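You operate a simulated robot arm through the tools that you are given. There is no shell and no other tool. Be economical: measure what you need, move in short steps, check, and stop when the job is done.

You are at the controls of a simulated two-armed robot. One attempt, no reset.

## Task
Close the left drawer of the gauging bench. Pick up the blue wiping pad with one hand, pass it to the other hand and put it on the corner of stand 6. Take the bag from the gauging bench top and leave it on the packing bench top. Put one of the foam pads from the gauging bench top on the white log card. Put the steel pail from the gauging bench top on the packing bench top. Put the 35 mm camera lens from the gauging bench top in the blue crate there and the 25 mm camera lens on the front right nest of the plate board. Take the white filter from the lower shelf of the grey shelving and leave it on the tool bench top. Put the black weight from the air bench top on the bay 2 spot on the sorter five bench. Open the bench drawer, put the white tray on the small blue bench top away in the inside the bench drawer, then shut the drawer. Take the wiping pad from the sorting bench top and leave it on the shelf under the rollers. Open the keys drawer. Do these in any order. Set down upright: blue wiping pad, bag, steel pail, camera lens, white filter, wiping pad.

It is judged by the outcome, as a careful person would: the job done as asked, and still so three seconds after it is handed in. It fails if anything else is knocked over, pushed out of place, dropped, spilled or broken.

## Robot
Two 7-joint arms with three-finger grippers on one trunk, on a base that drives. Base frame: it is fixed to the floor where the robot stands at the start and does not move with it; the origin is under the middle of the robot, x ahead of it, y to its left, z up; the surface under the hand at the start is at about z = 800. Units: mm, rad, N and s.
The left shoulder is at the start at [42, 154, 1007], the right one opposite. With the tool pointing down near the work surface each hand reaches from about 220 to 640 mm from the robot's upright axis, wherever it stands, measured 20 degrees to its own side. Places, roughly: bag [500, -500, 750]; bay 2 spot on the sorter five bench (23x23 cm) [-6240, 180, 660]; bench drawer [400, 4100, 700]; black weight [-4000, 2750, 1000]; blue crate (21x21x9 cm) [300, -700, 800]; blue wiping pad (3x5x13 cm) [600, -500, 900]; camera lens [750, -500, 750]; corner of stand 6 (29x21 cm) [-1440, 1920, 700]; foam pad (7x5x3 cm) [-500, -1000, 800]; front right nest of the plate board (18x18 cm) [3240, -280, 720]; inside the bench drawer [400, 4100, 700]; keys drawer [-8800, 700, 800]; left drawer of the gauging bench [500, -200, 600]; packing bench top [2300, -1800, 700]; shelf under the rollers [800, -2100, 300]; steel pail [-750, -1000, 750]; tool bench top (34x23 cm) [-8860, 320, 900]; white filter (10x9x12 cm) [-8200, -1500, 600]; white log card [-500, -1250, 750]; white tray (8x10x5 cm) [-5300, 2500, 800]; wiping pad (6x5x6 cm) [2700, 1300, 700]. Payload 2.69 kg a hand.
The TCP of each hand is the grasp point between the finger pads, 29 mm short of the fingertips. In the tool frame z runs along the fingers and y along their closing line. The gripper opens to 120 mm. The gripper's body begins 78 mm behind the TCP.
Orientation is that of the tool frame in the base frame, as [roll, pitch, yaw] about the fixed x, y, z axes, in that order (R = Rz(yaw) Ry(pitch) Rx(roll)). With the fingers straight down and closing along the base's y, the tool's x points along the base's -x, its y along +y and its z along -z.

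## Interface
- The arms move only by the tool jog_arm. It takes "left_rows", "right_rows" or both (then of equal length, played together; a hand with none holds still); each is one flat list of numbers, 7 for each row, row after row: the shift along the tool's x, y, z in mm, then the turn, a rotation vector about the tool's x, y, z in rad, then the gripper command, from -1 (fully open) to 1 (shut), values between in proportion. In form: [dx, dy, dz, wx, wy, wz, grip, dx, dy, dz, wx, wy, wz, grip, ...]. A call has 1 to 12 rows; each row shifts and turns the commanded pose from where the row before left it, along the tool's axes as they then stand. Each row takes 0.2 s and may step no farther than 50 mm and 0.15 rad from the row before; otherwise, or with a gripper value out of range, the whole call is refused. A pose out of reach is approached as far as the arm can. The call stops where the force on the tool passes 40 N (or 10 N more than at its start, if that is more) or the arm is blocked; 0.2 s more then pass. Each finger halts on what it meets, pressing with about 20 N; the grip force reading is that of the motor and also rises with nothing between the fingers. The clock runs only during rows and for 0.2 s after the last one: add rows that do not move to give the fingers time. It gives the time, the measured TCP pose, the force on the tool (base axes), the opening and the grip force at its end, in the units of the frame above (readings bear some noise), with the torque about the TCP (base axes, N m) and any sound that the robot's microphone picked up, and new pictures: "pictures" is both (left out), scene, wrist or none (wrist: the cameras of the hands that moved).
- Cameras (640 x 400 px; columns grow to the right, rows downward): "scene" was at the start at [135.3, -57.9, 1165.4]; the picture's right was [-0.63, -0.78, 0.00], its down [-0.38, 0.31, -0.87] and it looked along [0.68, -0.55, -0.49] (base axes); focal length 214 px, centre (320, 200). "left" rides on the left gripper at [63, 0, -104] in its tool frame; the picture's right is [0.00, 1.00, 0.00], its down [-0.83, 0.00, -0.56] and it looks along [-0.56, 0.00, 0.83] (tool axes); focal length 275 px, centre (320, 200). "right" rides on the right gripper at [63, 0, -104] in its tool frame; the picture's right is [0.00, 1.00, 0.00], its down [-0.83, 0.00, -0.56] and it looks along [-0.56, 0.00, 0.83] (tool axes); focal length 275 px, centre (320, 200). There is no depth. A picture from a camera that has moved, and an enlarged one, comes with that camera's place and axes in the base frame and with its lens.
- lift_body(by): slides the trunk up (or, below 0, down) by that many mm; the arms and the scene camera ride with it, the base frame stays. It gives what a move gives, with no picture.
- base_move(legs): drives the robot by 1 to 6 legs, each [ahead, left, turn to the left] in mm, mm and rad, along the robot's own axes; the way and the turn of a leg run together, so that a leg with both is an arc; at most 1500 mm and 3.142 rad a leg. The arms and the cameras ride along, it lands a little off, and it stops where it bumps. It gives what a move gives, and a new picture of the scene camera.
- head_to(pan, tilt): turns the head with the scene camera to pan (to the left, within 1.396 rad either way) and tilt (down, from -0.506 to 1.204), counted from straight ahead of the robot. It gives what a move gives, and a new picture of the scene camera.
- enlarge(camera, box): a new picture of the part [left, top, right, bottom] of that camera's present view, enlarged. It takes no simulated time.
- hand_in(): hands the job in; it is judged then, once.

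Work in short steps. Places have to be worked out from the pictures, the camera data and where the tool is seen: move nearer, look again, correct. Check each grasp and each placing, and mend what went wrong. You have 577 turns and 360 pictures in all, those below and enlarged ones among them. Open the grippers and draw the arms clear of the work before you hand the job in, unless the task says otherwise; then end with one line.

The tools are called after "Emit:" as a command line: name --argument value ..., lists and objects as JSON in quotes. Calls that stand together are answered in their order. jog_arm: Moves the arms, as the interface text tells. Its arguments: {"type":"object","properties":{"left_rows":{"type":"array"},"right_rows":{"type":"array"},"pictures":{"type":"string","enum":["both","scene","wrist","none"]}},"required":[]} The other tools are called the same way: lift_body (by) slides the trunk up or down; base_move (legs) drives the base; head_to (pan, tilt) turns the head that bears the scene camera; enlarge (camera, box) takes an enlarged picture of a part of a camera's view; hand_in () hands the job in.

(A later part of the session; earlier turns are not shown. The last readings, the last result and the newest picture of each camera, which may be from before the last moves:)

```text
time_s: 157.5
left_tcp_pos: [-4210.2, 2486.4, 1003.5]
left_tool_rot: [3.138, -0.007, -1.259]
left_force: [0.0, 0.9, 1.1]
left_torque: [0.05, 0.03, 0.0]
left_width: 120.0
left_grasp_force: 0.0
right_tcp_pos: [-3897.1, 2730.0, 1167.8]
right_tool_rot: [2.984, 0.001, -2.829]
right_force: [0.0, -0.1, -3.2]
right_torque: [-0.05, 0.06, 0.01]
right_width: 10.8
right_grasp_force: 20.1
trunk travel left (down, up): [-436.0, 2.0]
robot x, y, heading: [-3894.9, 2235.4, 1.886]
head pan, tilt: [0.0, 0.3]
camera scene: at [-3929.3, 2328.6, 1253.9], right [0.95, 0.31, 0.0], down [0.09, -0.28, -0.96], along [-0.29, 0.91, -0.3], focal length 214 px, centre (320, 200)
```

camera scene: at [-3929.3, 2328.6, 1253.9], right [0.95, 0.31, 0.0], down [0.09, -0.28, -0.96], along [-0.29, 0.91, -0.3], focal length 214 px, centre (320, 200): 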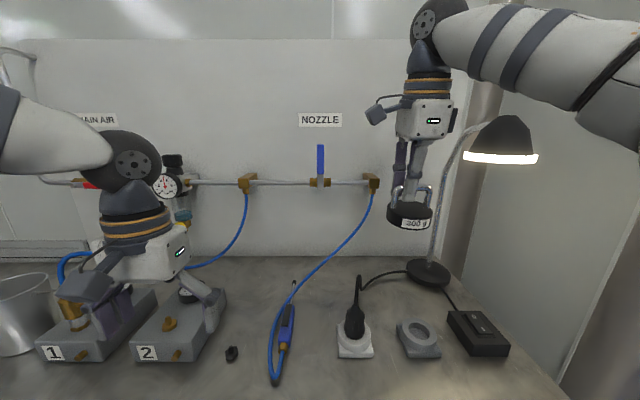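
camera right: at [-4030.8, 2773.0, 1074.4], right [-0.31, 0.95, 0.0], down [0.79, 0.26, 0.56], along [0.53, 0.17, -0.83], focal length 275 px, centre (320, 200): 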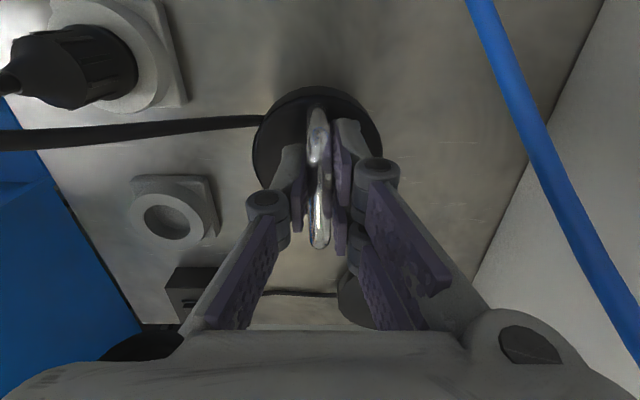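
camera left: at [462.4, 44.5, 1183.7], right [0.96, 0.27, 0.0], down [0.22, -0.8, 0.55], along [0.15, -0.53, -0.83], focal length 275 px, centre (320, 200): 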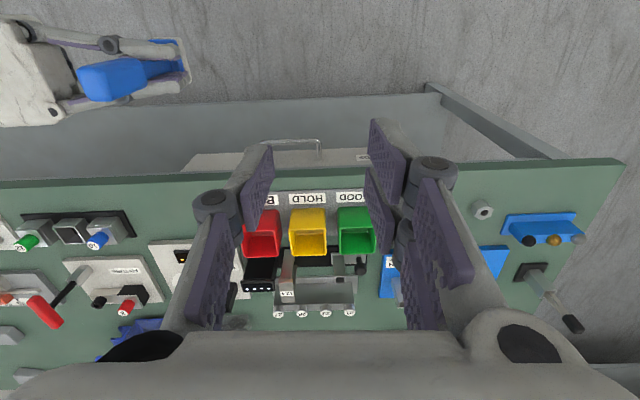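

The weight is high and clear. I back out, shift left to the corridor's centre line and reverse into the aisle.

Emit:
base_move --legs '[[-250, 0, 0], [0, 350, 0], [-700, 0, -0.02], [-700, 0, 0]]'

```text
time_s: 169.0
left_tcp_pos: [-4040.6, 822.6, 1003.0]
left_tool_rot: [3.14, -0.007, -1.26]
left_force: [-0.9, 0.3, -0.3]
left_torque: [0.01, 0.01, 0.02]
left_width: 120.2
left_grasp_force: 0.0
right_tcp_pos: [-3728.5, 1065.5, 1167.3]
right_tool_rot: [2.984, 0.0, -2.83]
right_force: [-0.1, -0.9, -3.1]
right_torque: [-0.01, 0.08, -0.01]
right_width: 10.9
right_grasp_force: 19.8
trunk travel left (down, up): [-436.0, 2.0]
robot x, y, heading: [-3731.7, 567.7, 1.884]
head pan, tilt: [0.0, 0.3]
camera scene: at [-3760.3, 664.0, 1253.7], right [0.95, 0.31, 0.0], down [0.09, -0.28, -0.96], along [-0.29, 0.91, -0.3], focal length 214 px, centre (320, 200)
```

scene: 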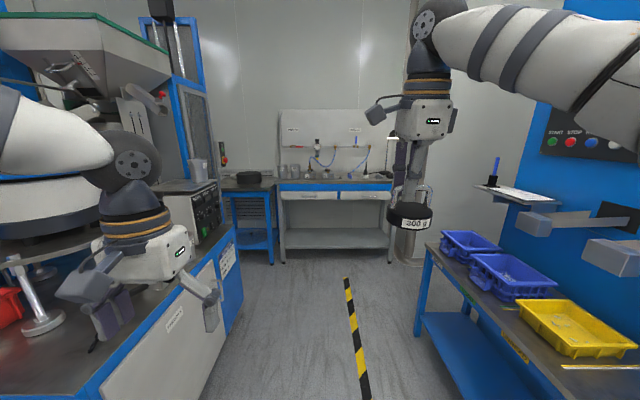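

Clear of the corridor. I back into the aisle, turn west and drive toward sorter five.

Emit:
base_move --legs '[[-430, 0, 0], [0, 0, 1.57], [1000, 0, 0], [800, 0, 0]]'

Emit:
head_to --pan -0.8 --tilt 0.35

```text
time_s: 184.3
left_tcp_pos: [-5575.0, -735.0, 1002.2]
left_tool_rot: [-3.142, -0.008, 0.326]
left_force: [-0.2, -0.6, -0.2]
left_torque: [0.01, -0.01, 0.0]
left_width: 120.1
left_grasp_force: 0.0
right_tcp_pos: [-5823.2, -425.6, 1167.7]
right_tool_rot: [2.985, 0.001, -1.246]
right_force: [-0.7, 0.1, -2.2]
right_torque: [-0.03, -0.02, 0.01]
right_width: 10.9
right_grasp_force: 20.0
trunk travel left (down, up): [-436.0, 2.0]
robot x, y, heading: [-5328.3, -423.5, -2.819]
head pan, tilt: [0.0, 0.3]
camera scene: at [-5419.6, -454.9, 1253.7], right [-0.32, 0.95, 0.0], down [0.28, 0.09, -0.96], along [-0.91, -0.31, -0.3], focal length 214 px, centre (320, 200)
```

scene: 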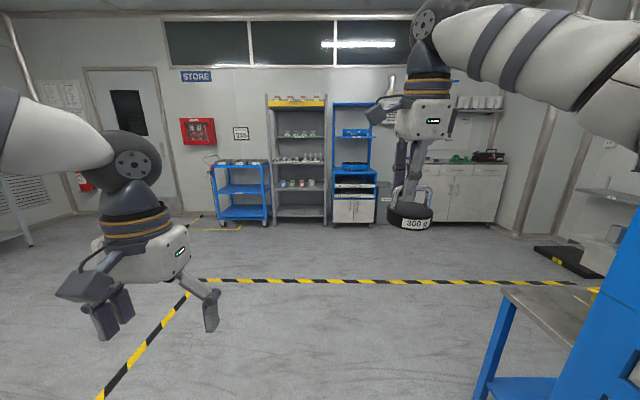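

```text
time_s: 185.4
left_tcp_pos: [-5574.2, -734.6, 1003.2]
left_tool_rot: [3.139, -0.007, 0.325]
left_force: [-0.3, -0.5, 0.0]
left_torque: [-0.04, 0.0, -0.01]
left_width: 120.0
left_grasp_force: 0.0
right_tcp_pos: [-5822.3, -426.3, 1166.4]
right_tool_rot: [2.984, 0.001, -1.246]
right_force: [-0.3, 0.3, -3.6]
right_torque: [-0.01, -0.08, -0.01]
right_width: 10.8
right_grasp_force: 20.2
trunk travel left (down, up): [-436.0, 2.0]
robot x, y, heading: [-5330.7, -422.0, -2.813]
head pan, tilt: [-0.799, 0.351]
camera scene: at [-5413.8, -382.6, 1249.0], right [0.46, 0.89, 0.0], down [0.31, -0.16, -0.94], along [-0.84, 0.43, -0.34], focal length 214 px, centre (320, 200)
```

scene: 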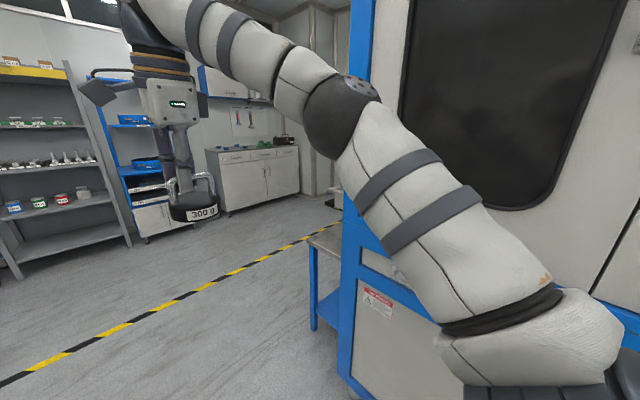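

Sorter five's bench is on the machine's west side. I drive further west and turn to see it.

Emit:
base_move --legs '[[1450, 0, 0], [0, 0, -2.2]]'

Emit:
head_to --pan 0.0 --tilt 0.35

```text
time_s: 197.8
left_tcp_pos: [-6777.9, -488.6, 1002.5]
left_tool_rot: [3.139, -0.008, -1.901]
left_force: [-0.3, -0.8, -0.1]
left_torque: [-0.03, 0.01, 0.0]
left_width: 120.4
left_grasp_force: 0.1
right_tcp_pos: [-6382.0, -479.9, 1165.5]
right_tool_rot: [2.983, 0.0, 2.814]
right_force: [0.9, 1.0, -2.8]
right_torque: [0.0, 0.0, -0.02]
right_width: 10.9
right_grasp_force: 19.8
trunk travel left (down, up): [-436.0, 2.0]
robot x, y, heading: [-6678.7, -871.9, 1.241]
head pan, tilt: [-0.799, 0.351]
camera scene: at [-6594.0, -830.6, 1249.0], right [0.43, -0.9, 0.0], down [-0.31, -0.15, -0.94], along [0.85, 0.4, -0.34], focal length 214 px, centre (320, 200)
```

scene: 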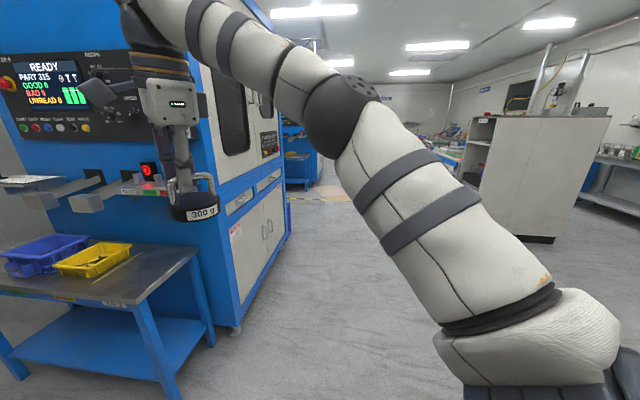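

```text
time_s: 198.9
left_tcp_pos: [-6779.2, -488.7, 1001.9]
left_tool_rot: [3.14, -0.006, -1.901]
left_force: [-0.2, -0.6, -0.1]
left_torque: [0.0, 0.02, 0.01]
left_width: 120.1
left_grasp_force: 0.0
right_tcp_pos: [-6381.8, -479.0, 1167.1]
right_tool_rot: [2.984, 0.001, 2.814]
right_force: [1.0, 0.3, -2.8]
right_torque: [-0.01, 0.08, 0.0]
right_width: 10.5
right_grasp_force: 20.0
trunk travel left (down, up): [-436.0, 2.0]
robot x, y, heading: [-6678.3, -876.0, 1.243]
head pan, tilt: [0.0, 0.351]
camera scene: at [-6648.1, -782.4, 1249.0], right [0.95, -0.32, 0.0], down [-0.11, -0.33, -0.94], along [0.3, 0.89, -0.34], focal length 214 px, centre (320, 200)
```

scene: 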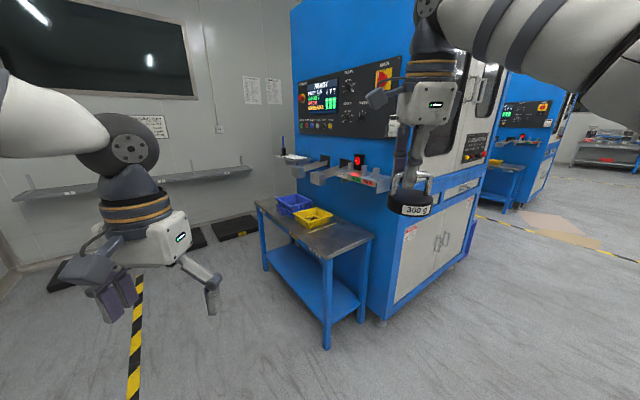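

The bench with blue and yellow bins is sorter five's. I enlarge it to find the bay 2 marking.

Emit:
enlarge --camera "scene" --box '[240, 170, 390, 280]'

```text
3.64 times, centred on (315, 225) of scene
camera zoom: at [-6648.1, -782.4, 1249.0], right [0.95, -0.32, 0.0], down [-0.11, -0.33, -0.94], along [0.3, 0.89, -0.34], focal length 780 px, centre (338, 109)
```

zoom: 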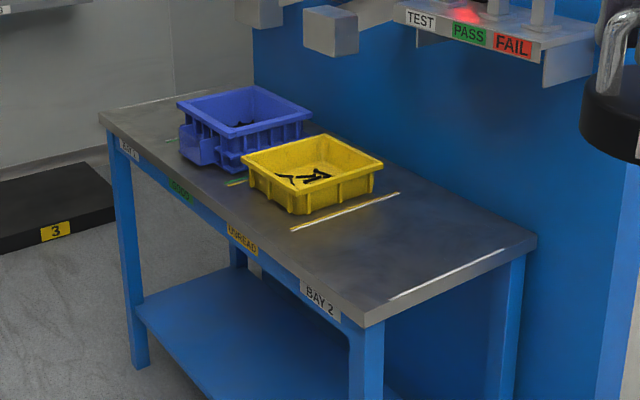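

Bay 2 is the empty near end of the bench. I drive round to its west side and face it.

Emit:
base_move --legs '[[0, 0, 0.545], [1030, 0, 0], [0, 0, -1.478]]'

Emit:
head_to --pan -0.3 --tilt 0.6

```text
time_s: 209.3
left_tcp_pos: [-6671.4, 439.0, 1002.3]
left_tool_rot: [3.137, -0.009, -2.798]
left_force: [0.4, 0.1, -0.5]
left_torque: [0.04, 0.01, 0.01]
left_width: 120.1
left_grasp_force: 0.0
right_tcp_pos: [-6415.5, 134.8, 1166.9]
right_tool_rot: [2.986, 0.0, 1.916]
right_force: [-1.4, -1.0, -2.2]
right_torque: [0.03, -0.01, 0.02]
right_width: 10.7
right_grasp_force: 20.1
trunk travel left (down, up): [-436.0, 2.0]
robot x, y, heading: [-6909.4, 121.1, 0.344]
head pan, tilt: [0.0, 0.351]
camera scene: at [-6818.0, 153.5, 1249.0], right [0.34, -0.94, 0.0], down [-0.32, -0.12, -0.94], along [0.88, 0.32, -0.34], focal length 214 px, centre (320, 200)
```

scene: 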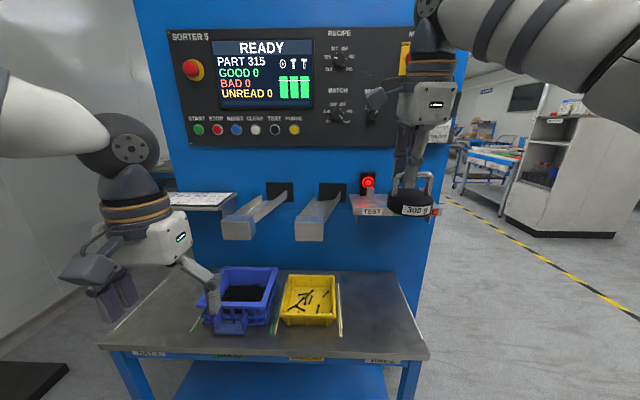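

```text
time_s: 210.1
left_tcp_pos: [-6670.5, 438.2, 1002.4]
left_tool_rot: [3.141, -0.01, -2.797]
left_force: [0.3, 0.7, 0.2]
left_torque: [-0.07, -0.03, -0.02]
left_width: 119.9
left_grasp_force: 0.0
right_tcp_pos: [-6417.4, 133.5, 1166.3]
right_tool_rot: [2.985, 0.001, 1.915]
right_force: [0.3, -0.4, -3.2]
right_torque: [0.03, 0.06, 0.03]
right_width: 10.7
right_grasp_force: 19.8
trunk travel left (down, up): [-436.0, 2.0]
robot x, y, heading: [-6914.4, 125.7, 0.342]
head pan, tilt: [-0.3, 0.6]
camera scene: at [-6817.4, 126.0, 1226.3], right [0.05, -1.0, 0.0], down [-0.56, -0.03, -0.83], along [0.82, 0.04, -0.56], focal length 214 px, centre (320, 200)
```

scene: 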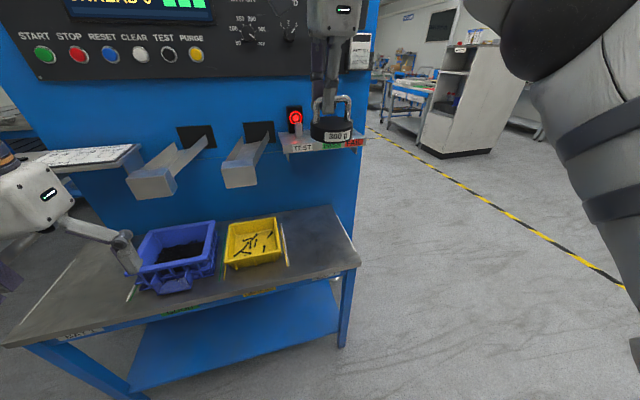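

Bay 2's centre is near (−6250,172). I drive ahead 170 mm and then lower the trunk.

Emit:
base_move --legs '[[160, -19, 0]]'

Emit:
lift_body --by -250

```text
time_s: 211.5
left_tcp_pos: [-6513.1, 475.9, 1003.4]
left_tool_rot: [3.139, -0.01, -2.795]
left_force: [-0.1, -0.3, 0.9]
left_torque: [0.0, 0.0, 0.03]
left_width: 119.8
left_grasp_force: 0.0
right_tcp_pos: [-6258.3, 172.2, 1167.6]
right_tool_rot: [2.984, 0.0, 1.92]
right_force: [0.1, 0.0, -3.4]
right_torque: [0.06, 0.06, -0.02]
right_width: 10.8
right_grasp_force: 19.8
trunk travel left (down, up): [-436.0, 2.0]
robot x, y, heading: [-6759.1, 162.7, 0.351]
head pan, tilt: [-0.3, 0.6]
camera scene: at [-6659.3, 163.4, 1226.2], right [0.05, -1.0, 0.0], down [-0.56, -0.03, -0.82], along [0.82, 0.04, -0.57], focal length 214 px, centre (320, 200)
```

scene: 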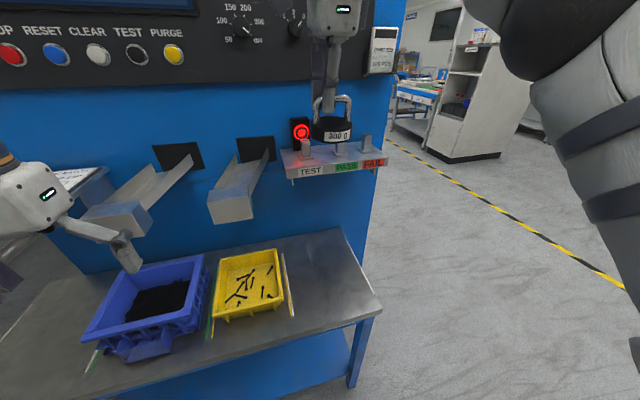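

```text
time_s: 214.1
left_tcp_pos: [-6513.7, 476.7, 752.9]
left_tool_rot: [3.138, -0.007, -2.793]
left_force: [0.1, -0.4, 0.1]
left_torque: [-0.05, 0.02, 0.0]
left_width: 119.9
left_grasp_force: 0.1
right_tcp_pos: [-6260.0, 172.4, 917.6]
right_tool_rot: [2.984, 0.002, 1.919]
right_force: [-0.2, -0.2, -3.0]
right_torque: [0.0, 0.03, 0.0]
right_width: 10.8
right_grasp_force: 20.1
trunk travel left (down, up): [-186.0, 252.0]
robot x, y, heading: [-6752.7, 155.8, 0.348]
head pan, tilt: [-0.3, 0.6]
```

The trunk is down and the weight's base is near z 837. I check both views before going lower, and raise the left hand.

Emit:
jog_arm --right_rows '[0, 0, 30, 0, 0, 0, 1, 0, 0, 30, 0, 0, 0, 1, 0, 0, 30, 0, 0, 0, 1]' --left_rows '[20, 0, -30, 0, 0, 0, -1, 20, 0, -30, 0, 0, 0, -1, 20, 0, -30, 0, 0, 0, -1]' --pictures "both"

```text
time_s: 214.9
left_tcp_pos: [-6567.9, 454.5, 842.2]
left_tool_rot: [3.138, -0.008, -2.797]
left_force: [0.2, 0.1, 0.6]
left_torque: [-0.01, 0.02, -0.02]
left_width: 120.1
left_grasp_force: 0.1
right_tcp_pos: [-6246.4, 174.8, 829.0]
right_tool_rot: [2.985, -0.001, 1.916]
right_force: [0.0, -0.8, -3.8]
right_torque: [0.02, 0.03, -0.01]
right_width: 10.8
right_grasp_force: 19.4
trunk travel left (down, up): [-186.0, 252.0]
robot x, y, heading: [-6750.9, 158.5, 0.348]
head pan, tilt: [-0.3, 0.6]
camera scene: at [-6548.4, 203.6, 958.6], right [0.05, -1.0, 0.0], down [-0.56, -0.03, -0.82], along [0.82, 0.04, -0.57], focal length 214 px, centre (320, 200)
camera right: at [-6284.3, 229.0, 929.7], right [0.93, 0.34, 0.16], down [0.2, -0.81, 0.55], along [0.31, -0.48, -0.82], focal length 275 px, centre (320, 200)
camera left: at [-6627.1, 433.4, 947.2], right [-0.33, 0.94, 0.0], down [0.79, 0.28, 0.55], along [0.52, 0.19, -0.84], focal length 275 px, centre (320, 200)
```

scene: 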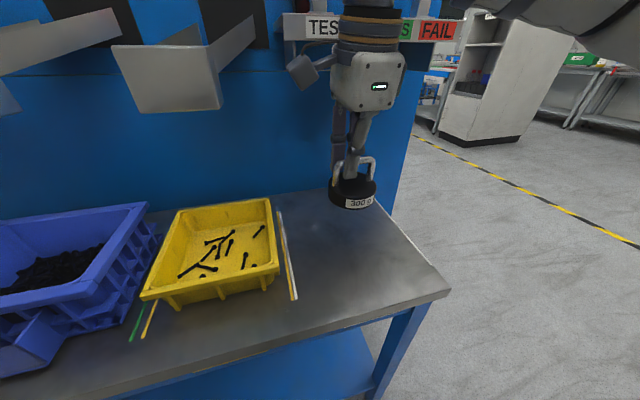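
right: 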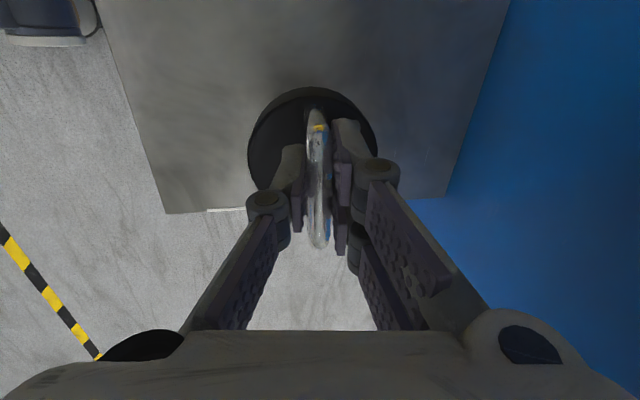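
left: 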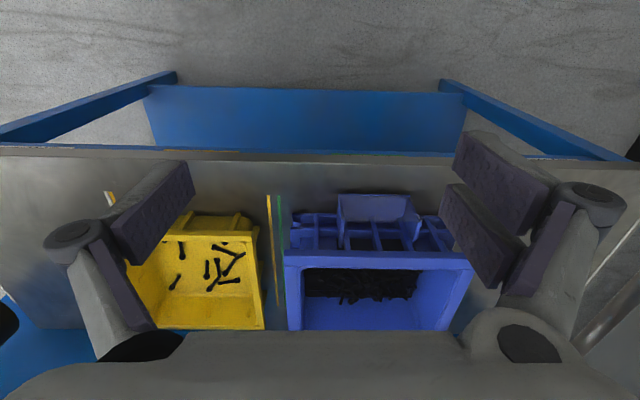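

The weight is over bay 2 but tilted 9° with the hand. I level the hand, then lower 70 mm.

Emit:
jog_arm --right_rows '[0, 0, 0, 0.079, 0, 0, 1, 0, 0, 0, 0.078, 0, 0, 1, 0, 0, 35, 0, 0, 0, 1, 0, 0, 35, 0, 0, 0, 1]' --pictures "scene"

```text
time_s: 215.9
left_tcp_pos: [-6568.1, 455.3, 842.8]
left_tool_rot: [3.137, -0.008, -2.798]
left_force: [0.9, 0.6, 0.2]
left_torque: [-0.01, -0.03, 0.04]
left_width: 120.0
left_grasp_force: 0.2
right_tcp_pos: [-6244.9, 176.7, 757.0]
right_tool_rot: [-3.14, 0.001, 1.917]
right_force: [-0.6, -0.9, -2.5]
right_torque: [0.0, -0.01, -0.03]
right_width: 11.0
right_grasp_force: 19.8
trunk travel left (down, up): [-186.0, 252.0]
robot x, y, heading: [-6755.0, 157.2, 0.348]
head pan, tilt: [-0.3, 0.6]
camera scene: at [-6548.3, 203.7, 958.6], right [0.05, -1.0, 0.0], down [-0.56, -0.03, -0.82], along [0.82, 0.04, -0.57], focal length 214 px, centre (320, 200)
```

scene: 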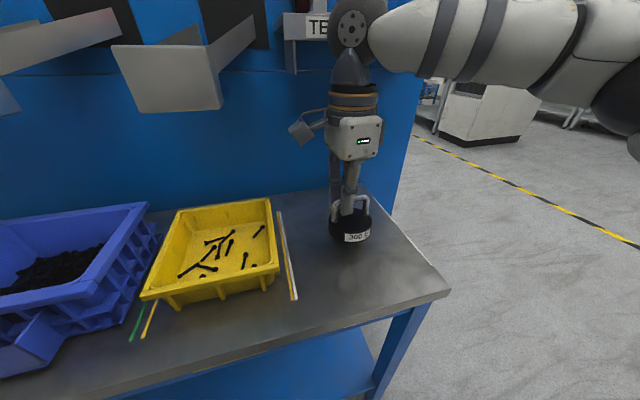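

The reflection shows a small gap. I lower in small rows until contact.

Emit:
jog_arm --right_rows '[0, 0, 4, 0, 0, 0, 1, 0, 0, 4, 0, 0, 0, 1, 0, 0, 4, 0, 0, 0, 1]' --pictures "none"

Emit:
jog_arm --right_rows '[0, 0, 4, 0, 0, 0, 1, 0, 0, 4, 0, 0, 0, 1]' --pictures "none"

Emit:
jog_arm --right_rows '[0, 0, 4, 0, 0, 0, 1, 0, 0, 3, 0, 0, 0, 1]' --pictures "scene"

```text
time_s: 216.7
left_tcp_pos: [-6565.9, 455.5, 841.9]
left_tool_rot: [3.141, -0.006, -2.797]
left_force: [-0.1, 0.1, 0.2]
left_torque: [-0.01, 0.01, 0.02]
left_width: 120.0
left_grasp_force: 0.0
right_tcp_pos: [-6245.5, 177.4, 746.1]
right_tool_rot: [-3.141, -0.002, 1.918]
right_force: [0.7, 0.0, -2.5]
right_torque: [0.05, -0.01, -0.01]
right_width: 10.8
right_grasp_force: 19.9
trunk travel left (down, up): [-186.0, 252.0]
robot x, y, heading: [-6751.5, 157.5, 0.351]
head pan, tilt: [-0.3, 0.6]
```

```text
time_s: 217.3
left_tcp_pos: [-6568.8, 455.7, 842.1]
left_tool_rot: [3.14, -0.007, -2.796]
left_force: [-0.1, -0.8, -0.2]
left_torque: [-0.04, -0.02, 0.01]
left_width: 120.2
left_grasp_force: 0.1
right_tcp_pos: [-6245.5, 177.0, 739.1]
right_tool_rot: [3.141, 0.002, 1.917]
right_force: [-0.1, 0.0, -3.1]
right_torque: [0.06, 0.0, 0.01]
right_width: 10.7
right_grasp_force: 20.5
trunk travel left (down, up): [-186.0, 252.0]
robot x, y, heading: [-6753.4, 159.2, 0.347]
head pan, tilt: [-0.3, 0.6]
```

```text
time_s: 217.9
left_tcp_pos: [-6568.7, 455.7, 842.6]
left_tool_rot: [3.14, -0.007, -2.797]
left_force: [-1.0, -0.3, 0.3]
left_torque: [0.01, 0.0, -0.02]
left_width: 119.9
left_grasp_force: 0.1
right_tcp_pos: [-6245.0, 175.7, 732.8]
right_tool_rot: [-3.141, 0.0, 1.919]
right_force: [-1.8, 0.5, 2.9]
right_torque: [0.02, -0.08, -0.03]
right_width: 10.9
right_grasp_force: 19.9
trunk travel left (down, up): [-186.0, 252.0]
robot x, y, heading: [-6751.9, 153.3, 0.346]
head pan, tilt: [-0.3, 0.6]
camera scene: at [-6548.8, 203.6, 958.8], right [0.05, -1.0, 0.0], down [-0.56, -0.03, -0.83], along [0.82, 0.04, -0.56], focal length 214 px, centre (320, 200)
```

scene: 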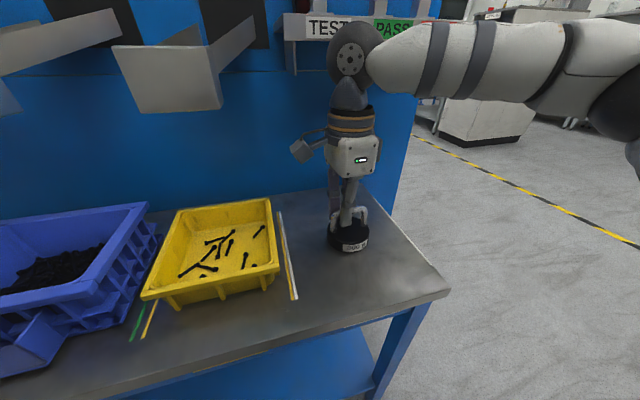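

Contact made. I open and raise the hand.

Emit:
jog_arm --right_rows '[0, 0, 0, 0, 0, 0, 0.3, 0, 0, 0, 0, 0, 0, 0.3, 0, 0, -25, 0, 0, 0, 0.3, 0, 0, -40, 0, 0, 0, 0.3, 0, 0, -40, 0, 0, 0, 0.3]' --pictures "scene"

```text
time_s: 219.1
left_tcp_pos: [-6568.8, 456.1, 842.1]
left_tool_rot: [3.14, -0.006, -2.795]
left_force: [-0.5, -0.7, -0.1]
left_torque: [-0.02, 0.01, -0.02]
left_width: 119.9
left_grasp_force: 0.1
right_tcp_pos: [-6246.2, 177.5, 837.9]
right_tool_rot: [-3.141, -0.001, 1.918]
right_force: [-0.7, 0.1, -0.2]
right_torque: [-0.03, -0.02, 0.01]
right_width: 41.9
right_grasp_force: 0.0
trunk travel left (down, up): [-186.0, 252.0]
robot x, y, heading: [-6753.9, 156.4, 0.346]
head pan, tilt: [-0.3, 0.6]
camera scene: at [-6548.7, 203.7, 958.7], right [0.05, -1.0, 0.0], down [-0.56, -0.03, -0.83], along [0.82, 0.04, -0.56], focal length 214 px, centre (320, 200)
```

scene: 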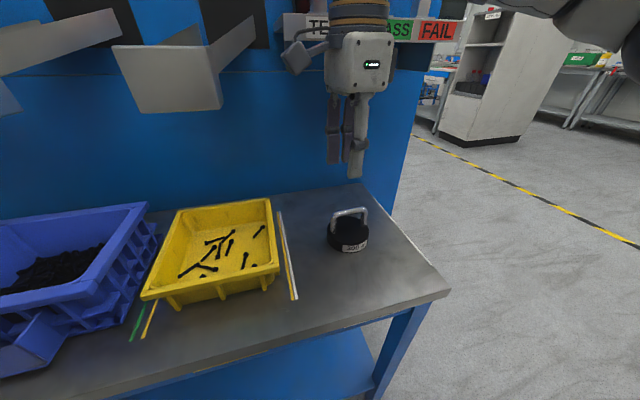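

The weight stands in bay 2. I back off, restore the hand and trunk, and turn west toward the grey shelving.

Emit:
base_move --legs '[[-450, 0, 0]]'

Emit:
lift_body --by 190

Emit:
jog_arm --right_rows '[0, -8, 0, 0, 0, -0.143, -1, 0, -8, 0, 0, 0, -0.143, -1, 0, -8, 0, 0, 0, -0.143, -1, 0, -8, 0, 0, 0, -0.143, -1, 0, 0, 0, 0, 0, -0.143, -1, 0, 0, 0, 0, 0, -0.143, -1, 0, 0, 0, 0, 0, -0.143, -1, 0, 0, 0, 0, 0, -0.143, -1, 0, 0, 0, 0, 0, -0.143, -1, 0, 0, 0, 0, 0, -0.143, -1, 0, 0, 0, 0, 0, -0.143, -1]' --pictures "none"

Emit:
base_move --legs '[[0, 0, -2.7], [500, 0, 0]]'

Emit:
head_to --pan 0.0 --tilt 0.3

```text
time_s: 221.8
left_tcp_pos: [-6986.2, 304.9, 841.3]
left_tool_rot: [3.138, -0.007, -2.787]
left_force: [-0.6, 0.1, 0.1]
left_torque: [0.04, -0.02, 0.02]
left_width: 120.0
left_grasp_force: 0.0
right_tcp_pos: [-6661.9, 29.9, 838.5]
right_tool_rot: [-3.142, 0.0, 1.928]
right_force: [0.6, 0.3, -0.3]
right_torque: [0.0, -0.01, -0.02]
right_width: 42.1
right_grasp_force: 0.1
trunk travel left (down, up): [-186.0, 252.0]
robot x, y, heading: [-7168.9, 6.4, 0.359]
head pan, tilt: [-0.3, 0.6]
camera scene: at [-6963.9, 53.1, 958.7], right [0.06, -1.0, 0.0], down [-0.56, -0.03, -0.83], along [0.82, 0.05, -0.56], focal length 214 px, centre (320, 200)
```

scene: 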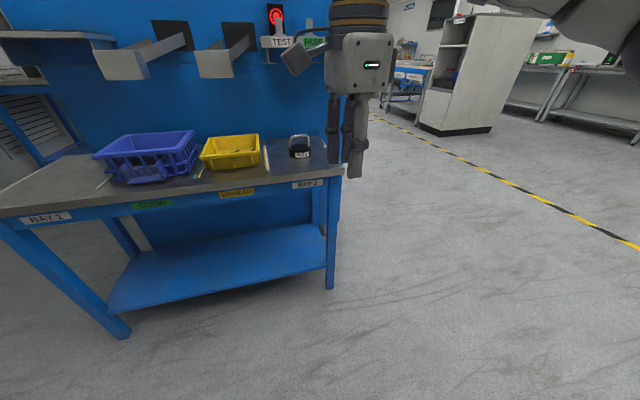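

```text
time_s: 223.9
left_tcp_pos: [-6984.5, 304.3, 1032.0]
left_tool_rot: [3.14, -0.01, -2.787]
left_force: [-0.2, -0.2, -0.9]
left_torque: [-0.03, 0.03, 0.01]
left_width: 120.0
left_grasp_force: 0.1
right_tcp_pos: [-6661.9, 30.0, 1027.3]
right_tool_rot: [-3.14, -0.001, 1.926]
right_force: [0.4, -0.4, -0.4]
right_torque: [0.03, -0.01, 0.0]
right_width: 41.9
right_grasp_force: 0.1
trunk travel left (down, up): [-376.0, 62.0]
robot x, y, heading: [-7166.3, 6.8, 0.35]
head pan, tilt: [-0.3, 0.6]
```

```text
time_s: 226.3
left_tcp_pos: [-6984.7, 304.2, 1032.8]
left_tool_rot: [3.139, -0.007, -2.788]
left_force: [-0.2, 0.8, 0.6]
left_torque: [0.03, -0.01, 0.02]
left_width: 119.6
left_grasp_force: 0.0
right_tcp_pos: [-6688.4, 12.4, 1028.7]
right_tool_rot: [-3.142, -0.001, -2.783]
right_force: [-0.6, 0.7, 0.3]
right_torque: [-0.03, -0.02, -0.03]
right_width: 119.9
right_grasp_force: 0.2
trunk travel left (down, up): [-376.0, 62.0]
robot x, y, heading: [-7168.0, 4.5, 0.355]
head pan, tilt: [-0.3, 0.6]
```

```text
time_s: 235.7
left_tcp_pos: [-7606.4, -671.0, 1031.7]
left_tool_rot: [3.14, -0.009, 0.722]
left_force: [0.2, -0.7, 0.8]
left_torque: [0.01, 0.0, 0.02]
left_width: 120.1
left_grasp_force: 0.0
right_tcp_pos: [-7988.1, -506.4, 1028.4]
right_tool_rot: [-3.14, -0.001, 0.725]
right_force: [0.0, -0.1, 0.3]
right_torque: [0.01, -0.01, 0.0]
right_width: 119.9
right_grasp_force: 0.0
trunk travel left (down, up): [-376.0, 62.0]
robot x, y, heading: [-7547.3, -326.5, -2.42]
head pan, tilt: [-0.3, 0.6]
camera scene: at [-7670.4, -406.1, 1158.0], right [-0.41, 0.91, 0.0], down [0.52, 0.23, -0.82], along [-0.75, -0.34, -0.57], focal length 214 px, centre (320, 200)
```

scene: 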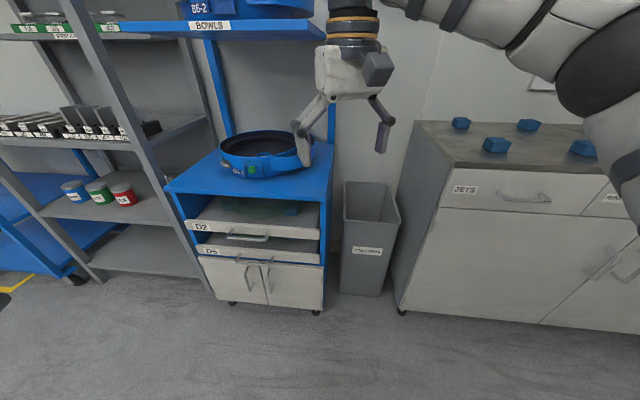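

```text
time_s: 236.5
left_tcp_pos: [-7606.0, -670.7, 1033.4]
left_tool_rot: [3.139, -0.008, 0.723]
left_force: [0.0, -0.6, -0.6]
left_torque: [0.05, -0.01, 0.0]
left_width: 120.0
left_grasp_force: 0.1
right_tcp_pos: [-7987.9, -505.4, 1028.2]
right_tool_rot: [-3.14, -0.001, 0.725]
right_force: [-0.2, 0.0, 0.1]
right_torque: [-0.03, -0.02, 0.01]
right_width: 120.2
right_grasp_force: 0.1
trunk travel left (down, up): [-376.0, 62.0]
robot x, y, heading: [-7542.2, -328.8, -2.419]
head pan, tilt: [0.0, 0.3]
camera scene: at [-7659.6, -431.3, 1185.5], right [-0.66, 0.75, 0.0], down [0.22, 0.2, -0.96], along [-0.72, -0.63, -0.3], focal length 214 px, centre (320, 200)
```

scene: 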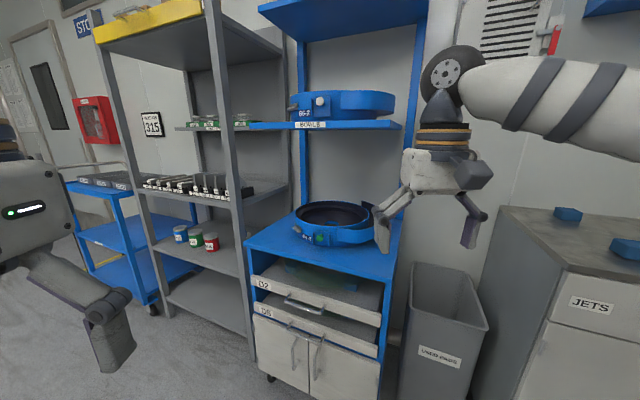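

The grey shelving is at left with cans on a lower shelf. I enlarge that area to find the white filter.

Emit:
enlarge --camera "scene" --box '[130, 160, 290, 320]'

```text
2.50 times, centred on (210, 240) of scene
camera zoom: at [-7659.6, -431.3, 1185.5], right [-0.66, 0.75, 0.0], down [0.22, 0.2, -0.96], along [-0.72, -0.63, -0.3], focal length 536 px, centre (595, 100)
```

zoom: 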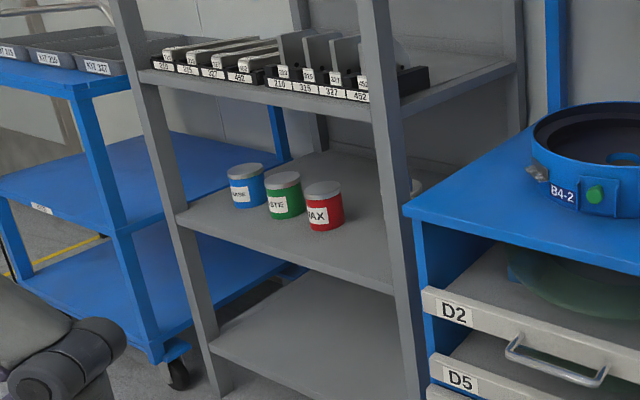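

The filter seems hidden behind the shelving's right post, on the cans shelf (z ≈ 548). I back off, square up to the wall and strafe in front of it.

Emit:
base_move --legs '[[-300, 0, 0], [0, 0, -0.403], [0, 1160, 0], [150, 0, 0]]'

Emit:
head_to --pan -0.2 --tilt 0.5

```text
time_s: 249.4
left_tcp_pos: [-7294.2, -1556.3, 1032.0]
left_tool_rot: [3.139, -0.009, 0.318]
left_force: [0.6, 0.7, -0.6]
left_torque: [0.03, -0.05, -0.02]
left_width: 120.0
left_grasp_force: 0.1
right_tcp_pos: [-7581.2, -1251.7, 1027.9]
right_tool_rot: [-3.141, 0.0, 0.319]
right_force: [0.3, 0.2, -0.6]
right_torque: [0.04, -0.02, -0.01]
right_width: 120.0
right_grasp_force: 0.1
trunk travel left (down, up): [-376.0, 62.0]
robot x, y, heading: [-7100.3, -1265.3, -2.822]
head pan, tilt: [0.0, 0.3]
camera scene: at [-7249.3, -1314.0, 1185.4], right [-0.31, 0.95, 0.0], down [0.28, 0.09, -0.96], along [-0.91, -0.3, -0.3], focal length 214 px, centre (320, 200)
```

scene: 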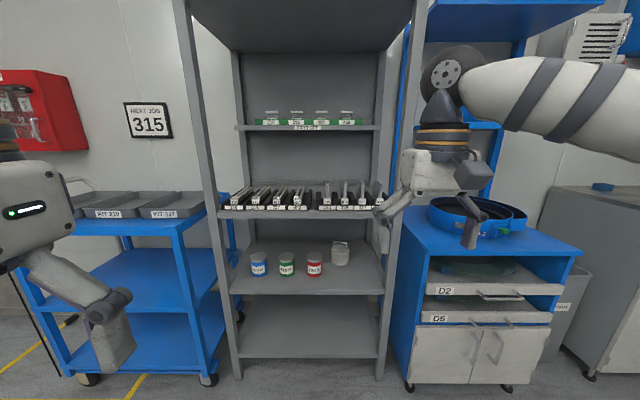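

```text
time_s: 250.1
left_tcp_pos: [-7295.3, -1555.9, 1032.7]
left_tool_rot: [3.141, -0.009, 0.317]
left_force: [0.4, -0.3, -0.4]
left_torque: [-0.01, 0.02, -0.01]
left_width: 120.0
left_grasp_force: 0.0
right_tcp_pos: [-7580.4, -1252.1, 1027.2]
right_tool_rot: [-3.141, 0.0, 0.32]
right_force: [-0.9, -0.4, -0.1]
right_torque: [-0.01, 0.0, -0.01]
right_width: 119.9
right_grasp_force: 0.0
trunk travel left (down, up): [-376.0, 62.0]
robot x, y, heading: [-7099.1, -1259.9, -2.827]
head pan, tilt: [-0.201, 0.499]
camera scene: at [-7250.1, -1295.3, 1167.2], right [-0.12, 0.99, 0.0], down [0.47, 0.06, -0.88], along [-0.87, -0.1, -0.48], focal length 214 px, centre (320, 200)
```

scene: 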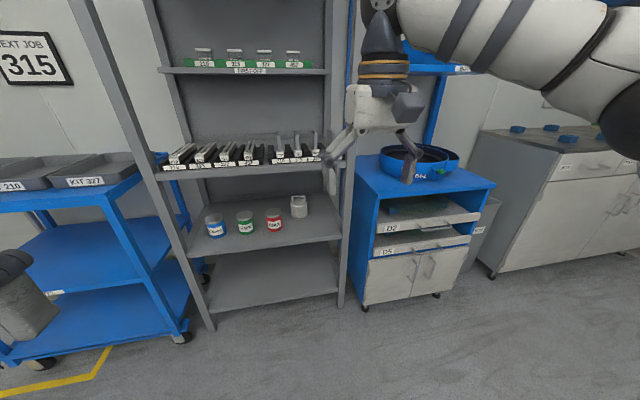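

The white canister at the back right of the cans shelf is the filter, near (−8155,−1508). I enlarge it to see its shape.

Emit:
enlarge --camera "scene" --box '[255, 180, 335, 240]'

```text
6.67 times, centred on (295, 210) of scene
camera zoom: at [-7250.1, -1295.3, 1167.2], right [-0.12, 0.99, 0.0], down [0.47, 0.06, -0.88], along [-0.87, -0.1, -0.48], focal length 1430 px, centre (487, 133)
```

zoom: 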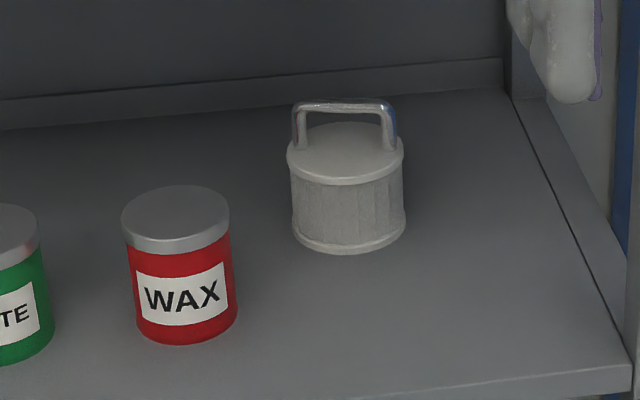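

The filter is a white cylinder with a wire handle. I lower the trunk, tilt the right hand 50° forward, and approach part-way.

Emit:
lift_body --by -250

Emit:
jog_arm --right_rows '[0, 0, 0, 0, -0.145, 0, -1, 0, 0, 0, 0, -0.145, 0, -1, 0, 0, 0, 0, -0.145, 0, -1, 0, 0, 0, 0, -0.145, 0, -1, 0, 0, 0, 0, -0.145, 0, -1, 0, 0, 0, 0, -0.145, 0, -1]' --pictures "none"

Emit:
base_move --legs '[[300, 60, 0]]'

Emit:
jog_arm --right_rows '[0, 0, 0, 0, 0, 0, -1]' --pictures "wrist"

```text
time_s: 252.7
left_tcp_pos: [-7293.5, -1554.8, 782.9]
left_tool_rot: [3.14, -0.007, 0.316]
left_force: [0.4, -0.8, -0.4]
left_torque: [0.03, 0.02, 0.0]
left_width: 120.0
left_grasp_force: 0.0
right_tcp_pos: [-7580.0, -1253.8, 778.9]
right_tool_rot: [3.141, 0.001, 0.319]
right_force: [-1.2, -0.1, -0.1]
right_torque: [0.0, 0.01, 0.0]
right_width: 120.0
right_grasp_force: 0.0
trunk travel left (down, up): [-126.0, 312.0]
robot x, y, heading: [-7101.8, -1264.9, -2.82]
head pan, tilt: [-0.201, 0.499]
```

```text
time_s: 254.1
left_tcp_pos: [-7293.8, -1555.4, 783.0]
left_tool_rot: [3.14, -0.008, 0.317]
left_force: [-0.2, -0.8, 0.4]
left_torque: [-0.02, -0.02, 0.02]
left_width: 120.0
left_grasp_force: 0.0
right_tcp_pos: [-7582.3, -1253.3, 778.4]
right_tool_rot: [3.141, 0.872, 0.318]
right_force: [-0.4, 0.1, 0.6]
right_torque: [0.04, -0.02, -0.02]
right_width: 119.9
right_grasp_force: 0.0
trunk travel left (down, up): [-126.0, 312.0]
robot x, y, heading: [-7097.0, -1264.3, -2.824]
head pan, tilt: [-0.201, 0.499]
```

```text
time_s: 256.2
left_tcp_pos: [-7563.5, -1706.4, 782.4]
left_tool_rot: [3.14, -0.007, 0.319]
left_force: [-0.4, -0.5, 0.7]
left_torque: [0.0, 0.01, 0.02]
left_width: 120.0
left_grasp_force: 0.1
right_tcp_pos: [-7849.6, -1404.2, 777.3]
right_tool_rot: [-3.141, 0.872, 0.321]
right_force: [-0.3, 0.3, 1.1]
right_torque: [0.02, 0.01, 0.03]
right_width: 120.1
right_grasp_force: 0.1
trunk travel left (down, up): [-126.0, 312.0]
robot x, y, heading: [-7367.9, -1417.6, -2.827]
head pan, tilt: [-0.201, 0.499]
camera scene: at [-7596.8, -1472.5, 899.6], right [-0.12, 0.99, 0.0], down [0.48, 0.06, -0.88], along [-0.87, -0.1, -0.48], focal length 214 px, centre (320, 200)
```

scene: 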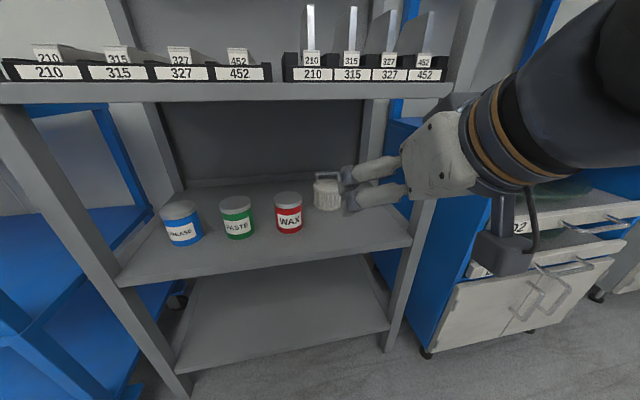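

```text
time_s: 256.6
left_tcp_pos: [-7563.5, -1707.4, 781.4]
left_tool_rot: [3.14, -0.006, 0.319]
left_force: [-0.7, 0.1, 1.1]
left_torque: [0.0, 0.03, -0.02]
left_width: 120.1
left_grasp_force: 0.1
right_tcp_pos: [-7849.5, -1404.7, 777.6]
right_tool_rot: [-3.141, 0.871, 0.321]
right_force: [-0.1, -1.3, 0.4]
right_torque: [0.0, 0.02, -0.01]
right_width: 120.0
right_grasp_force: 0.1
trunk travel left (down, up): [-126.0, 312.0]
robot x, y, heading: [-7369.2, -1415.8, -2.824]
head pan, tilt: [-0.201, 0.499]
camera right: at [-7736.0, -1366.3, 795.8], right [0.32, -0.95, 0.0], down [-0.1, -0.04, 0.99], along [-0.94, -0.32, -0.11], focal length 275 px, centre (320, 200)
```

right: 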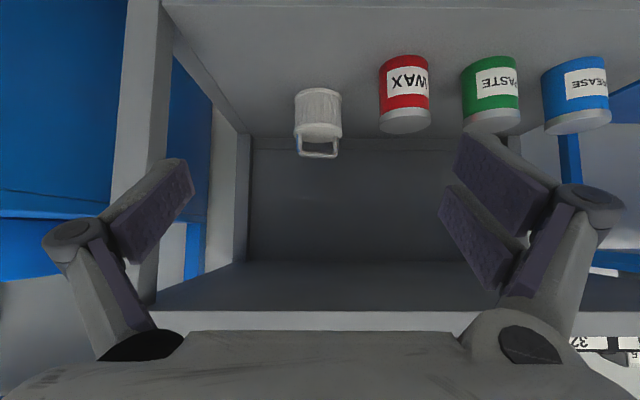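

The filter lines up with the hand axis, about 316 mm ahead and its base near z 560. I lower the hand 100 mm, then drive ahead 200 mm under the upper shelf.

Emit:
jog_arm --right_rows '[25, -3, 21, 0, 0, 0, -1, 25, -3, 21, 0, 0, 0, -1, 26, 0, 22, 0, 0, 0, -1]' --pictures "none"

Emit:
base_move --legs '[[190, 0, 0]]'

Emit:
jog_arm --right_rows '[0, 0, 0, 0, 0, 0, -1]' --pictures "wrist"

```text
time_s: 257.4
left_tcp_pos: [-7563.5, -1706.2, 782.2]
left_tool_rot: [3.139, -0.006, 0.317]
left_force: [-0.2, -0.6, 0.2]
left_torque: [-0.01, -0.01, -0.02]
left_width: 120.0
left_grasp_force: 0.1
right_tcp_pos: [-7869.9, -1410.2, 688.8]
right_tool_rot: [-3.14, 0.87, 0.32]
right_force: [-0.1, -0.4, -0.5]
right_torque: [0.02, -0.02, 0.02]
right_width: 120.0
right_grasp_force: 0.2
right hand out of reach, approached as far as the arm can: row 2, 3
trunk travel left (down, up): [-126.0, 312.0]
robot x, y, heading: [-7370.6, -1415.1, -2.825]
head pan, tilt: [-0.201, 0.499]
```

```text
time_s: 258.9
left_tcp_pos: [-7742.0, -1766.2, 781.9]
left_tool_rot: [3.141, -0.006, 0.317]
left_force: [-0.2, 0.6, -0.9]
left_torque: [-0.03, 0.0, -0.01]
left_width: 120.0
left_grasp_force: 0.1
right_tcp_pos: [-8048.1, -1468.3, 688.2]
right_tool_rot: [-3.141, 0.869, 0.319]
right_force: [-0.7, -0.7, 0.1]
right_torque: [0.02, 0.03, 0.02]
right_width: 120.1
right_grasp_force: 0.0
trunk travel left (down, up): [-126.0, 312.0]
robot x, y, heading: [-7547.3, -1475.1, -2.821]
head pan, tilt: [-0.201, 0.499]
camera scene: at [-7775.7, -1531.4, 899.6], right [-0.12, 0.99, 0.0], down [0.48, 0.06, -0.88], along [-0.87, -0.1, -0.48], focal length 214 px, centre (320, 200)
```

scene: 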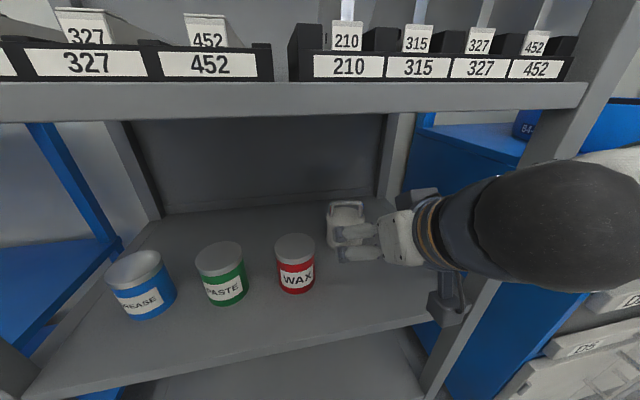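

```text
time_s: 259.4
left_tcp_pos: [-7743.0, -1766.0, 782.3]
left_tool_rot: [3.14, -0.008, 0.318]
left_force: [0.0, 0.2, -0.1]
left_torque: [0.01, -0.03, -0.01]
left_width: 120.1
left_grasp_force: 0.0
right_tcp_pos: [-8047.3, -1467.4, 688.5]
right_tool_rot: [-3.14, 0.868, 0.323]
right_force: [0.0, -0.3, -0.5]
right_torque: [0.04, -0.03, 0.01]
right_width: 120.0
right_grasp_force: 0.1
trunk travel left (down, up): [-126.0, 312.0]
robot x, y, heading: [-7549.7, -1477.2, -2.82]
head pan, tilt: [-0.201, 0.499]
camera right: at [-7934.8, -1430.5, 706.7], right [0.32, -0.95, 0.0], down [-0.11, -0.04, 0.99], along [-0.94, -0.31, -0.11], focal length 275 px, centre (320, 200)
```

right: 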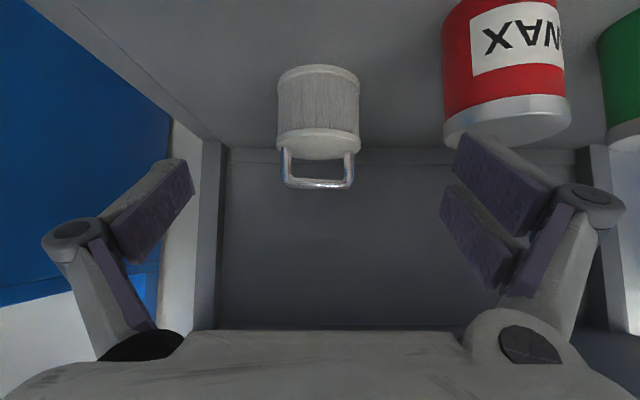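

I refine the filter: base near z 530, 182 mm ahead of the TCP. I lower the trunk 108 mm, then reach ahead with the arm.

Emit:
lift_body --by -108

Emit:
jog_arm --right_rows '[-19, 0, 23, 0, 0, 0, -1, -19, 0, 23, 0, 0, 0, -1, -19, 0, 23, 0, 0, 0, -1]' --pictures "wrist"

```text
time_s: 260.4
left_tcp_pos: [-7761.9, -1771.9, 675.8]
left_tool_rot: [3.141, -0.07, 0.318]
left_force: [0.0, -0.1, -0.1]
left_torque: [0.0, 0.05, -0.03]
left_width: 119.9
left_grasp_force: 0.1
right_tcp_pos: [-8067.4, -1480.4, 568.9]
right_tool_rot: [3.118, 0.808, 0.312]
right_force: [4.8, 0.0, 13.2]
right_torque: [-0.67, -0.41, 0.22]
right_width: 121.3
right_grasp_force: 0.1
trunk travel left (down, up): [-35.0, 403.0]
robot x, y, heading: [-7548.0, -1474.7, -2.824]
head pan, tilt: [-0.201, 0.499]
stopped: the force on the tool passed its limit at 60 N (the readings are from after the stop); the commanded pose is now the measured one
```

```text
time_s: 261.2
left_tcp_pos: [-7762.6, -1771.9, 675.9]
left_tool_rot: [-3.141, -0.07, 0.319]
left_force: [0.2, 0.5, 0.0]
left_torque: [0.0, 0.0, 0.0]
left_width: 120.0
left_grasp_force: 0.0
right_tcp_pos: [-8151.3, -1506.9, 564.1]
right_tool_rot: [3.124, 0.805, 0.314]
right_force: [9.6, 1.4, 19.8]
right_torque: [-0.21, -0.4, 0.11]
right_width: 119.4
right_grasp_force: 0.1
trunk travel left (down, up): [-35.0, 403.0]
robot x, y, heading: [-7551.0, -1475.7, -2.821]
head pan, tilt: [-0.201, 0.499]
camera right: at [-8039.4, -1469.0, 589.3], right [0.32, -0.95, 0.01], down [-0.17, -0.05, 0.98], along [-0.93, -0.32, -0.17], focal length 275 px, centre (320, 200)
```

right: 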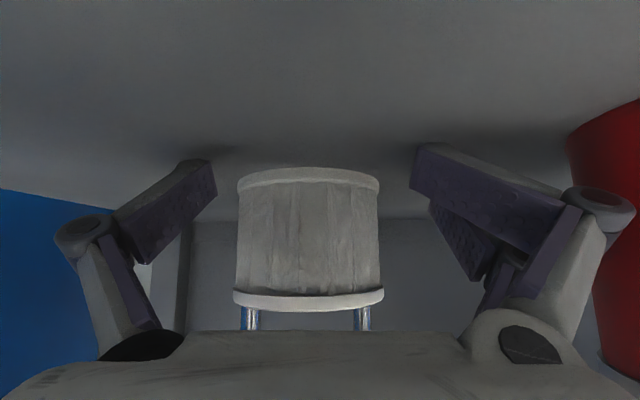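

The fingertips touched the shelf (z ≈ 543). I raise 24 mm and advance 58 mm so the fingers straddle the body.

Emit:
jog_arm --right_rows '[-9, -1, -8, 0, 0, 0, -1, -9, -1, -8, 0, 0, 0, -1, -14, 0, 14, 0, 0, 0, -1, -13, 0, 14, 0, 0, 0, -1, -13, 0, 14, 0, 0, 0, -1]' --pictures "wrist"

```text
time_s: 262.4
left_tcp_pos: [-7754.8, -1766.7, 679.4]
left_tool_rot: [3.139, -0.059, 0.312]
left_force: [0.3, -0.2, 0.1]
left_torque: [-0.01, -0.02, -0.03]
left_width: 119.9
left_grasp_force: 0.0
right_tcp_pos: [-8198.4, -1518.3, 588.1]
right_tool_rot: [3.122, 0.81, 0.311]
right_force: [-0.1, -0.7, 0.0]
right_torque: [0.02, 0.01, 0.01]
right_width: 119.9
right_grasp_force: 0.0
trunk travel left (down, up): [-35.0, 403.0]
robot x, y, heading: [-7543.6, -1472.9, -2.826]
head pan, tilt: [-0.201, 0.499]
camera right: at [-8086.2, -1479.5, 613.8], right [0.32, -0.95, 0.01], down [-0.17, -0.05, 0.99], along [-0.93, -0.32, -0.17], focal length 275 px, centre (320, 200)
```

right: 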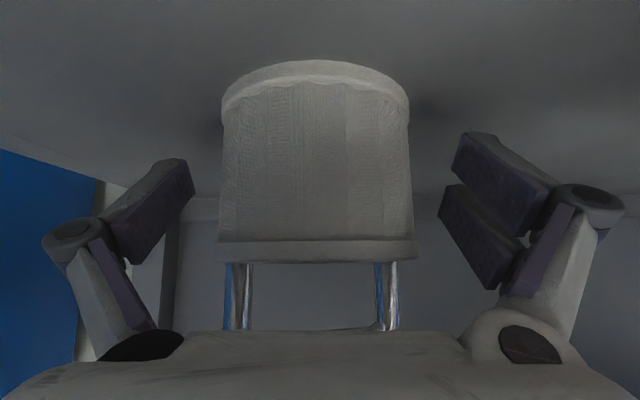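

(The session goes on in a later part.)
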